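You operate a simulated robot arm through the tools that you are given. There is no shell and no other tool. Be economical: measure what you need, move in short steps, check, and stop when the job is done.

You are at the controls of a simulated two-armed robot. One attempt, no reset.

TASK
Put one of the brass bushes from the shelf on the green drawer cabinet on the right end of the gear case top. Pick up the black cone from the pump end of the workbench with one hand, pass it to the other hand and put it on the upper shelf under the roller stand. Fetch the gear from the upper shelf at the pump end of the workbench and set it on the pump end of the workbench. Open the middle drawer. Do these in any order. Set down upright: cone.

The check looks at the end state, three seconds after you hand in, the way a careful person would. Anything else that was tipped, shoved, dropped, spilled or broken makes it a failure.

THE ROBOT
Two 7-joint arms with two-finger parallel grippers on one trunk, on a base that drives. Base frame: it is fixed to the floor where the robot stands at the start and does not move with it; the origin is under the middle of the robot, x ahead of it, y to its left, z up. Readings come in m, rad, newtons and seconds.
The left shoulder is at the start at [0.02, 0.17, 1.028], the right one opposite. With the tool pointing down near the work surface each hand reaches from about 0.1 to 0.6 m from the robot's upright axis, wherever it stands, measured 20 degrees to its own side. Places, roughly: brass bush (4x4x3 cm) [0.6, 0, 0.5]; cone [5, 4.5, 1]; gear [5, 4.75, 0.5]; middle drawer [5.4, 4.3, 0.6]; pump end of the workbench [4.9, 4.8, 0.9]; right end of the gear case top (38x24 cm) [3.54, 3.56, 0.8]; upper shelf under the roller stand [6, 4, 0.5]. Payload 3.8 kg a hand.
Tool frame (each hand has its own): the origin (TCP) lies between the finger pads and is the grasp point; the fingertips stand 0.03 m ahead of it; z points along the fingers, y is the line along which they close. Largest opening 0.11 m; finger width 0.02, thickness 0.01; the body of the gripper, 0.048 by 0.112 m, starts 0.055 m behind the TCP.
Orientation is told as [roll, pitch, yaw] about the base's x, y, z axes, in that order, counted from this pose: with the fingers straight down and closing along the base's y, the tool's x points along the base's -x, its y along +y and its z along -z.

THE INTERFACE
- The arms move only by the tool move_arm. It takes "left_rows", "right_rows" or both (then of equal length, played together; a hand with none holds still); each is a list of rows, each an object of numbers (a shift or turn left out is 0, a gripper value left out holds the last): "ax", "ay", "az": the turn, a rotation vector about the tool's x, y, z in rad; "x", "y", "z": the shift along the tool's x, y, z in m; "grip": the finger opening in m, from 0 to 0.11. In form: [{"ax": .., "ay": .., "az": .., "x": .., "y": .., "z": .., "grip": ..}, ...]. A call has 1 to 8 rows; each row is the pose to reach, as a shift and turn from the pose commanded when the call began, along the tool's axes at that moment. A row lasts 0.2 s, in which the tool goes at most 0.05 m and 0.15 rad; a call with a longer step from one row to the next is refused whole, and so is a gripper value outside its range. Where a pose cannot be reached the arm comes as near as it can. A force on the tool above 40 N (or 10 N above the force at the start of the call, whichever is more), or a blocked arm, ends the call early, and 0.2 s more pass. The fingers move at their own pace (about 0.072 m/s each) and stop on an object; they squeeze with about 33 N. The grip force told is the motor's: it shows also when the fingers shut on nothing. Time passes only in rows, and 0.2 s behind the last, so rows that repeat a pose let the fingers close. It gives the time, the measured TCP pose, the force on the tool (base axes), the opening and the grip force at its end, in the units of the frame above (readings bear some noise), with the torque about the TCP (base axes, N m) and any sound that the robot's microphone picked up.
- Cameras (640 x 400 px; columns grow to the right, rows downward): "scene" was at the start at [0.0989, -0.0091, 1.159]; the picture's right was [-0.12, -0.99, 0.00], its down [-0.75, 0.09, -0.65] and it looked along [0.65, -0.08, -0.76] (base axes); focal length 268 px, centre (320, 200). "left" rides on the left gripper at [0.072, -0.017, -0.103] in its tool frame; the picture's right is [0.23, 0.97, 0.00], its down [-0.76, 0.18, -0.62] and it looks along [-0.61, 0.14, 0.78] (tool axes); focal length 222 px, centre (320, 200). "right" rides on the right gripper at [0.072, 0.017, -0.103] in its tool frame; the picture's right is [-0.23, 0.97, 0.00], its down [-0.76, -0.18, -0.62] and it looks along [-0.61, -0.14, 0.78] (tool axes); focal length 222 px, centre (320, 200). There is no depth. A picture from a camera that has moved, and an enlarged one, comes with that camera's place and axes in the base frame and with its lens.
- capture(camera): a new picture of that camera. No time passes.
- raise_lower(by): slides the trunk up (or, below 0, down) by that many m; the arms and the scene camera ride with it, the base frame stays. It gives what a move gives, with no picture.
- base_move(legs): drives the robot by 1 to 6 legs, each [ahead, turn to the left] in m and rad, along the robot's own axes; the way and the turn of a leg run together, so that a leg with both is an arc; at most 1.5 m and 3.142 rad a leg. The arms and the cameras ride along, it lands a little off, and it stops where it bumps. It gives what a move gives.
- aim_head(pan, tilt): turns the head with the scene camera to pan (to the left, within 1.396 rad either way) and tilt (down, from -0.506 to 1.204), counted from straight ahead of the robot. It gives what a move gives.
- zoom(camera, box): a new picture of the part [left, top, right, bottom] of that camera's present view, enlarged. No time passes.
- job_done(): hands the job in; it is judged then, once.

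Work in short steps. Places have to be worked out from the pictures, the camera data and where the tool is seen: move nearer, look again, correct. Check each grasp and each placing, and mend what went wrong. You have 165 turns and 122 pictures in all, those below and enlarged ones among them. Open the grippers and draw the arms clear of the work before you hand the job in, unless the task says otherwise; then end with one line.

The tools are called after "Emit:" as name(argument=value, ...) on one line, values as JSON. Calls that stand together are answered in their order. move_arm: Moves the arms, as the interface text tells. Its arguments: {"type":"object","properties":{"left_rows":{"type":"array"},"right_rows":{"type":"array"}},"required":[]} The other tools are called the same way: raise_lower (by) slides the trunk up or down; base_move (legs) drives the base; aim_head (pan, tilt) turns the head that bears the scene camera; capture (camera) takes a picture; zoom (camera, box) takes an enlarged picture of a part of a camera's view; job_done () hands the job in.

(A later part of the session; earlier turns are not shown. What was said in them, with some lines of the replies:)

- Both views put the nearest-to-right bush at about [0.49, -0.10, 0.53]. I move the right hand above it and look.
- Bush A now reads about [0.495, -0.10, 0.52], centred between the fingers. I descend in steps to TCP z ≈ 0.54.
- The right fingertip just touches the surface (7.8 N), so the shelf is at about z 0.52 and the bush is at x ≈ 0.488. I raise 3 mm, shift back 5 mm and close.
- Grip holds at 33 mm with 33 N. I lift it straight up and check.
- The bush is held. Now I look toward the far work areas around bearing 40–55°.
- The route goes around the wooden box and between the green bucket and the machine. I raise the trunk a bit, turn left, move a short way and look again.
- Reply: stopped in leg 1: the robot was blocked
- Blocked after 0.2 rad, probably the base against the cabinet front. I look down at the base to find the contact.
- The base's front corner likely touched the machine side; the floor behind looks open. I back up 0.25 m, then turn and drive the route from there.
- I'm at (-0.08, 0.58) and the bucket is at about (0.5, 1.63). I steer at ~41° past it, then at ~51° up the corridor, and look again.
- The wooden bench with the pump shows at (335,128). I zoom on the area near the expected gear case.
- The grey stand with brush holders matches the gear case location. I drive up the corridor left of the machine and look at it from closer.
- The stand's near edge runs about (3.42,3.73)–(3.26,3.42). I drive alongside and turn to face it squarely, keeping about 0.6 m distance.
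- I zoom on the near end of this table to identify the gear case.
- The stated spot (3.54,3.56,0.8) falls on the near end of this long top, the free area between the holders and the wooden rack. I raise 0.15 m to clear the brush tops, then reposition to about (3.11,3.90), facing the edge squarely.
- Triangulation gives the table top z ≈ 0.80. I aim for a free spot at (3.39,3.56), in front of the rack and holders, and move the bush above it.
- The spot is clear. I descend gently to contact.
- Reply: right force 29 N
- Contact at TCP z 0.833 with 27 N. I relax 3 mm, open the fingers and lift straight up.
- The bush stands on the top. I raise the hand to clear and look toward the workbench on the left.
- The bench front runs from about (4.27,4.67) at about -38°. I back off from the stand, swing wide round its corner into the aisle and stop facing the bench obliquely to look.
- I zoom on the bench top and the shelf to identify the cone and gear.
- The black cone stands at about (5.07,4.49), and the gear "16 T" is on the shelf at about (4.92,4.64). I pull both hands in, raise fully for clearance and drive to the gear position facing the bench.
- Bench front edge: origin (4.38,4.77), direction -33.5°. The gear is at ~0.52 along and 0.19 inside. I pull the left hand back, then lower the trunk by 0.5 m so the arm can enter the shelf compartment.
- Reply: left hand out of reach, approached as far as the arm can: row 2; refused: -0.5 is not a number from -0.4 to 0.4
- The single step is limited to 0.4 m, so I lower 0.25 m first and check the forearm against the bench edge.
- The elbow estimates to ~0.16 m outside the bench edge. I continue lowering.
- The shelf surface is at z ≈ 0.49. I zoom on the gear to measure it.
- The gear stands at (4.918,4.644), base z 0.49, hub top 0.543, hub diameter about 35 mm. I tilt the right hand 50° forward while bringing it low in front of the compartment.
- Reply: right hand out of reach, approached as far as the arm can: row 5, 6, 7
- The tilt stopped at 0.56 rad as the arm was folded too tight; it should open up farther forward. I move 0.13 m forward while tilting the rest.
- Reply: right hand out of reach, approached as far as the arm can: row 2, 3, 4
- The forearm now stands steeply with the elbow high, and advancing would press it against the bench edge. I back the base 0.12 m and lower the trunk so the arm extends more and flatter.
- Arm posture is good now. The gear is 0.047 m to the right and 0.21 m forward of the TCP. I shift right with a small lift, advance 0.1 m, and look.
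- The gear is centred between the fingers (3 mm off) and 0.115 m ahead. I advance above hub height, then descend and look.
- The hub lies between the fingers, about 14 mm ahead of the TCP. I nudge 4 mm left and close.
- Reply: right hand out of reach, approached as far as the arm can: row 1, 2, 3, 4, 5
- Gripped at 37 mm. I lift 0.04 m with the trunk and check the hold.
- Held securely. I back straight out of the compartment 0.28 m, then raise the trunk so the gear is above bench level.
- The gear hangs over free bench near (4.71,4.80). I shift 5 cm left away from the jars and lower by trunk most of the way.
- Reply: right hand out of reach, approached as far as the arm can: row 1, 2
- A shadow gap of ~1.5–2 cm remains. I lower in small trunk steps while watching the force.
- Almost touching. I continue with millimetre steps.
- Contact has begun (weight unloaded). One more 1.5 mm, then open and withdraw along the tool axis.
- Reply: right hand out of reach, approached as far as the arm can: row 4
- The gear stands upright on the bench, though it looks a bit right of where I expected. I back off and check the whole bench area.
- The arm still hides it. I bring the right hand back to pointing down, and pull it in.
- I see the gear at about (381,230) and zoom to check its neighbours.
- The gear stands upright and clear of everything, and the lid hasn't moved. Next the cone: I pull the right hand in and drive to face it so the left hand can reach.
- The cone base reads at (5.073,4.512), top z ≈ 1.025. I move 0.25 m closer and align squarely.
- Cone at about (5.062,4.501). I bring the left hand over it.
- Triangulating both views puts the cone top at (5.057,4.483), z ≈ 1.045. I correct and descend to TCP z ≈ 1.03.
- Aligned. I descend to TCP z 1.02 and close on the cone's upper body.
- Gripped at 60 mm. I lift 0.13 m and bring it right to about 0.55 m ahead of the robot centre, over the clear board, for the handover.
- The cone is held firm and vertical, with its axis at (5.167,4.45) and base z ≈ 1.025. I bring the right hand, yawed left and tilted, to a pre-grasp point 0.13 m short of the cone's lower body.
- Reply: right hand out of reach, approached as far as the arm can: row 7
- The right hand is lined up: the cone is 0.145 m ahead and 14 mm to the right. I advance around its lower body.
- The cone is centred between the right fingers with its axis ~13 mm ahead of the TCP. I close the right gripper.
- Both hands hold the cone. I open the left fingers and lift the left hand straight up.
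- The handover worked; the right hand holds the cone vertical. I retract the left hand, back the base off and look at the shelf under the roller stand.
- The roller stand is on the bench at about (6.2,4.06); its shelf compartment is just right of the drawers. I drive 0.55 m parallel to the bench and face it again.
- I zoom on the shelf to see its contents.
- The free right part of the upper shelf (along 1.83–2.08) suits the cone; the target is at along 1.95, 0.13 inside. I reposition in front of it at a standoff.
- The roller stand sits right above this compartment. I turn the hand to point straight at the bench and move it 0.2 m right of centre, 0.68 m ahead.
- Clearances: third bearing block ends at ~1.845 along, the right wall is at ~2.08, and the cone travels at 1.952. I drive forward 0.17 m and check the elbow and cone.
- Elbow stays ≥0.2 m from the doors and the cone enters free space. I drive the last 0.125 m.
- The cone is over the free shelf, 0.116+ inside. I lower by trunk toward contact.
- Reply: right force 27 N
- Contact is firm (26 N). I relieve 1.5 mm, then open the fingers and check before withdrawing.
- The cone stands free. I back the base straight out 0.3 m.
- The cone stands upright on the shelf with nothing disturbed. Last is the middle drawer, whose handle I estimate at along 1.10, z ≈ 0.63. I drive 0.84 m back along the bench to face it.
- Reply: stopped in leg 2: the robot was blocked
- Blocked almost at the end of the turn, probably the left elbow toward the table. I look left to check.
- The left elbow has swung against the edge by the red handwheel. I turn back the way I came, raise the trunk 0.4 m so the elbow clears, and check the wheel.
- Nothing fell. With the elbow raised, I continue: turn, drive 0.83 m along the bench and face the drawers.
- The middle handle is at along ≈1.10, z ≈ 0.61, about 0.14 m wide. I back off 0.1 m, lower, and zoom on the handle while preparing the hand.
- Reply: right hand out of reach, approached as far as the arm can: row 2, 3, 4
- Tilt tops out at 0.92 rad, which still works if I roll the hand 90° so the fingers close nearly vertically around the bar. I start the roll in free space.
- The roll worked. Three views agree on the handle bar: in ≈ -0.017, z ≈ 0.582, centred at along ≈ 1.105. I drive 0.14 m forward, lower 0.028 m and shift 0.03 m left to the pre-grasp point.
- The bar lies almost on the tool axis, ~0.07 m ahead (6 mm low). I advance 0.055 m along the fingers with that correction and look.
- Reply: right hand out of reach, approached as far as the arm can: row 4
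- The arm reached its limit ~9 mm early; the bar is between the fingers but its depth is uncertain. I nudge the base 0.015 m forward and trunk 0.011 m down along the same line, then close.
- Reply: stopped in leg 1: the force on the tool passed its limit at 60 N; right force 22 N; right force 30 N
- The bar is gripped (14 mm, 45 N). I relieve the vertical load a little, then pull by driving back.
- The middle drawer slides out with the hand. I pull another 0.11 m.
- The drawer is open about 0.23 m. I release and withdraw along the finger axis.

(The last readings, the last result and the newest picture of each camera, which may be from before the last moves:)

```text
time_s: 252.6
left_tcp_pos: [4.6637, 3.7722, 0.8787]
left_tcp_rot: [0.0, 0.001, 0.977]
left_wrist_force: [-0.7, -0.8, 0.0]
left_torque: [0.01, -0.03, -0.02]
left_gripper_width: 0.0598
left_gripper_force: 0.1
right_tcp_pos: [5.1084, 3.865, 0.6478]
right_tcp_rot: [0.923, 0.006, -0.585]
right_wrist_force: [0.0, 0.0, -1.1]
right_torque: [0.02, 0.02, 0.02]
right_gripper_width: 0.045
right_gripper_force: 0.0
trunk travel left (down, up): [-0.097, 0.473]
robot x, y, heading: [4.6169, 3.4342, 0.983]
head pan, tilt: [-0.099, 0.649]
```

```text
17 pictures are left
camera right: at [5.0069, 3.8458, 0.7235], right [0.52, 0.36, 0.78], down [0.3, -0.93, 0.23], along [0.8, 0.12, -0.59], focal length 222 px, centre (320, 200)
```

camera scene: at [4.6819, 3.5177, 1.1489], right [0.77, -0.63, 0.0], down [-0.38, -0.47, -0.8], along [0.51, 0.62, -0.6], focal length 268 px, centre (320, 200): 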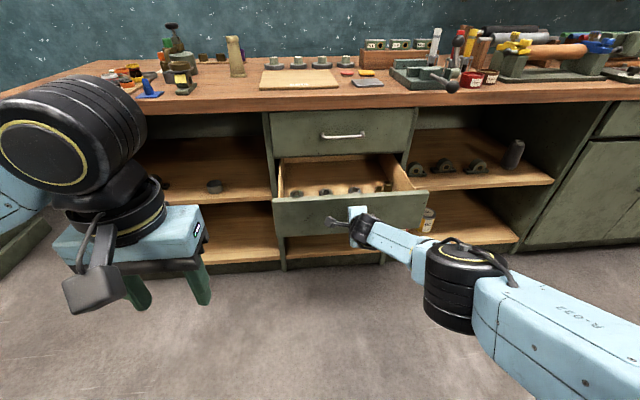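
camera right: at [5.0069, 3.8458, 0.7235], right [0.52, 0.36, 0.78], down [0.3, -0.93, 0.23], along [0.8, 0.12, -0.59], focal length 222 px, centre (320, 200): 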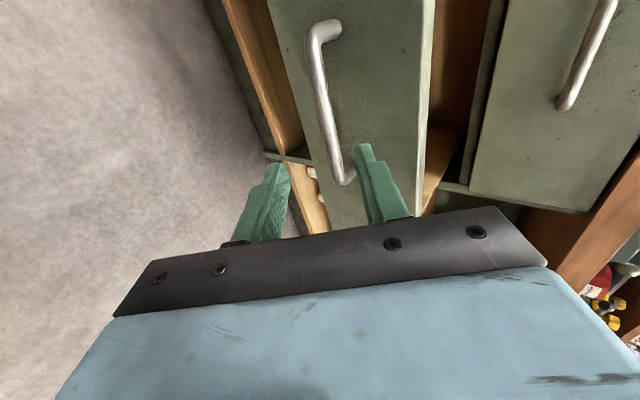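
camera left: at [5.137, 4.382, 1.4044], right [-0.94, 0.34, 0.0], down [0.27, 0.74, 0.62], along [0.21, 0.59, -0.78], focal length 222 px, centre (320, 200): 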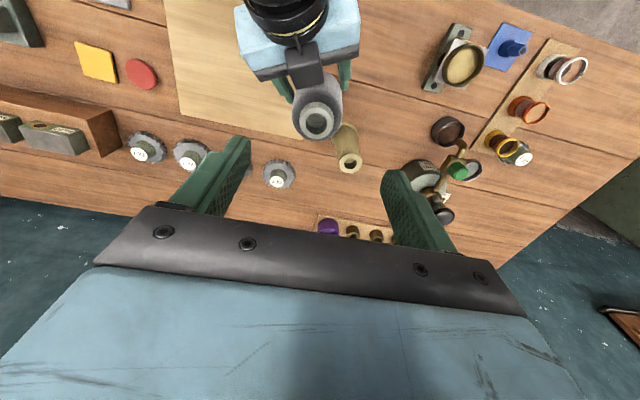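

Clear. I raise the trunk and take a final look at the bench area and, to the left, the gear case and handwheel.

Emit:
raise_lower(by=0.4)

Emit:
aim_head(pan=0.0, tilt=0.6)

Emit:
capture(camera="scene")

Emit:
aim_head(pan=-1.39, tilt=0.6)

Emit:
capture(camera="scene")

Emit:
aim_head(pan=1.39, tilt=0.6)

Emit:
capture(camera="scene")

```text
time_s: 256.4
left_tcp_pos: [4.664, 3.7719, 1.2776]
left_tcp_rot: [-0.001, 0.001, 0.978]
left_wrist_force: [-0.3, -0.1, -0.2]
left_torque: [-0.02, 0.01, -0.03]
left_gripper_width: 0.0602
left_gripper_force: 0.1
right_tcp_pos: [5.1071, 3.8664, 1.0463]
right_tcp_rot: [0.924, 0.008, -0.585]
right_wrist_force: [0.4, -0.2, 0.5]
right_torque: [0.04, 0.01, 0.01]
right_gripper_width: 0.0451
right_gripper_force: 0.1
trunk travel left (down, up): [-0.497, 0.073]
robot x, y, heading: [4.6163, 3.4295, 0.981]
head pan, tilt: [-0.099, 0.649]
```

```text
time_s: 257.1
left_tcp_pos: [4.6624, 3.7731, 1.2796]
left_tcp_rot: [-0.001, 0.002, 0.977]
left_wrist_force: [0.5, -0.1, 0.7]
left_torque: [0.01, 0.0, 0.01]
left_gripper_width: 0.0602
left_gripper_force: 0.1
right_tcp_pos: [5.1069, 3.867, 1.0474]
right_tcp_rot: [0.922, 0.007, -0.585]
right_wrist_force: [0.1, -0.6, -0.8]
right_torque: [-0.01, 0.03, 0.02]
right_gripper_width: 0.0451
right_gripper_force: 0.2
trunk travel left (down, up): [-0.497, 0.073]
robot x, y, heading: [4.6125, 3.4325, 0.98]
head pan, tilt: [0.0, 0.6]
```

```text
16 pictures are left
camera scene: at [4.6767, 3.5249, 1.553], right [0.83, -0.55, 0.0], down [-0.31, -0.47, -0.82], along [0.46, 0.69, -0.57], focal length 268 px, centre (320, 200)
```

scene: 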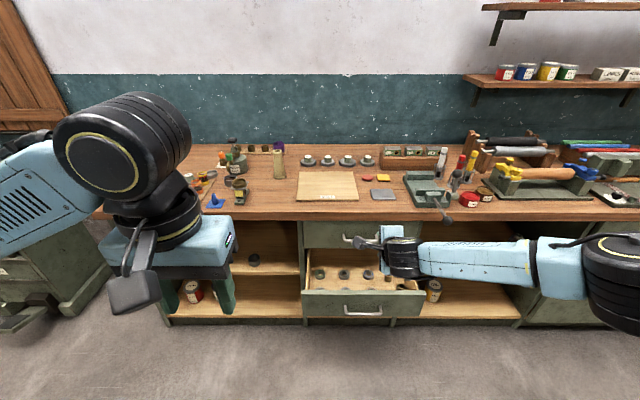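

```text
time_s: 258.6
left_tcp_pos: [4.6634, 3.7731, 1.2783]
left_tcp_rot: [0.0, 0.002, 0.976]
left_wrist_force: [-0.6, 0.4, 0.0]
left_torque: [0.02, -0.01, -0.01]
left_gripper_width: 0.0603
left_gripper_force: 0.1
right_tcp_pos: [5.1068, 3.8662, 1.0478]
right_tcp_rot: [0.923, 0.007, -0.584]
right_wrist_force: [-0.8, 0.3, -0.2]
right_torque: [-0.01, 0.04, -0.01]
right_gripper_width: 0.045
right_gripper_force: 0.0
trunk travel left (down, up): [-0.497, 0.073]
robot x, y, heading: [4.6146, 3.4349, 0.985]
head pan, tilt: [-1.389, 0.6]
```

```text
15 pictures are left
camera scene: at [4.7088, 3.4165, 1.553], right [-0.39, -0.92, 0.0], down [-0.52, 0.22, -0.83], along [0.76, -0.33, -0.56], focal length 268 px, centre (320, 200)
```

scene: 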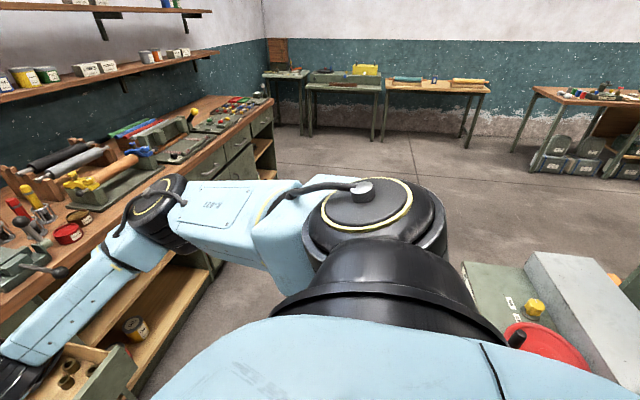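

```text
time_s: 261.1
left_tcp_pos: [4.6625, 3.7735, 1.2785]
left_tcp_rot: [-0.002, 0.002, 0.976]
left_wrist_force: [0.4, -1.5, -0.2]
left_torque: [0.0, 0.01, 0.0]
left_gripper_width: 0.06
left_gripper_force: 0.0
right_tcp_pos: [5.1068, 3.8679, 1.0469]
right_tcp_rot: [0.924, 0.008, -0.585]
right_wrist_force: [0.0, -0.2, 0.0]
right_torque: [0.04, 0.01, -0.03]
right_gripper_width: 0.045
right_gripper_force: 0.1
trunk travel left (down, up): [-0.497, 0.073]
robot x, y, heading: [4.6167, 3.4308, 0.982]
head pan, tilt: [1.389, 0.6]
```

```text
14 pictures are left
camera scene: at [4.5641, 3.5129, 1.553], right [0.7, 0.72, 0.0], down [0.41, -0.39, -0.83], along [-0.59, 0.57, -0.56], focal length 268 px, centre (320, 200)
```

scene: 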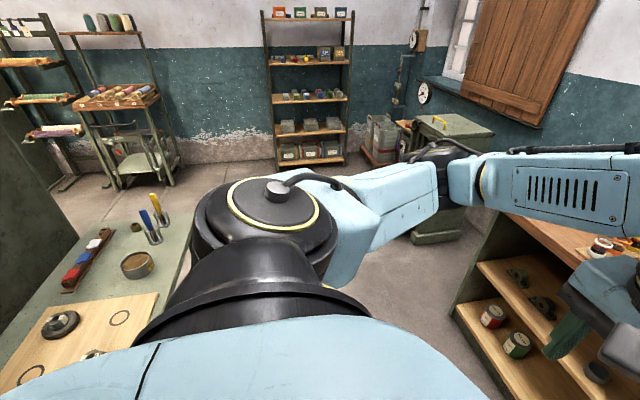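

Everything checks out: drawer open, cone upright on its shelf, and the bush standing on the right end of the gear case top beside the holders. The handwheel is intact. I open both grippers before handing in.

Emit:
move_arm(left_rows=[{"grip": 0.1}, {"grip": 0.1}, {"grip": 0.1}], right_rows=[{"grip": 0.1}, {"grip": 0.1}, {"grip": 0.1}])

Emit:
zoom(camera="scene", box=[20, 180, 212, 300])

```text
time_s: 261.9
left_tcp_pos: [4.6631, 3.772, 1.2786]
left_tcp_rot: [0.0, 0.003, 0.978]
left_wrist_force: [0.1, 0.0, -0.1]
left_torque: [-0.02, -0.06, 0.01]
left_gripper_width: 0.0999
left_gripper_force: 0.0
right_tcp_pos: [5.1062, 3.8671, 1.0466]
right_tcp_rot: [0.922, 0.006, -0.586]
right_wrist_force: [-0.2, 0.0, 0.5]
right_torque: [0.02, -0.06, -0.03]
right_gripper_width: 0.1002
right_gripper_force: 0.0
trunk travel left (down, up): [-0.497, 0.073]
robot x, y, heading: [4.6141, 3.4331, 0.982]
head pan, tilt: [1.389, 0.6]
```

```text
3.33 times, centred on (116, 240) of scene
camera zoom: at [4.5641, 3.5129, 1.553], right [0.7, 0.72, 0.0], down [0.41, -0.39, -0.83], along [-0.59, 0.57, -0.56], focal length 893 px, centre (1000, 67)
```

zoom: 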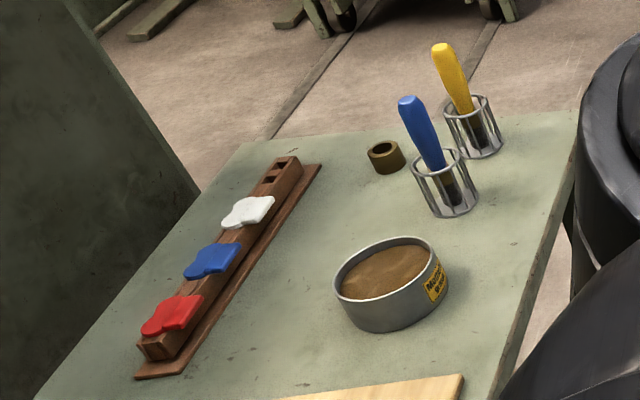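

The bush stands upright on the right end of the gear case top, and both arms are clear with grippers open, so I hand the job in.

Emit:
job_done()

```text
The job is handed in.
```

I finished all four tasks and handed the job in: the bush is on the right end of the gear case top, the black cone was passed hand to hand and stands upright on the upper shelf under the roller stand, the gear is on the pump end of the workbench, and the middle drawer is open; my left elbow briefly touched the edge by the red handwheel, but nothing looked moved.
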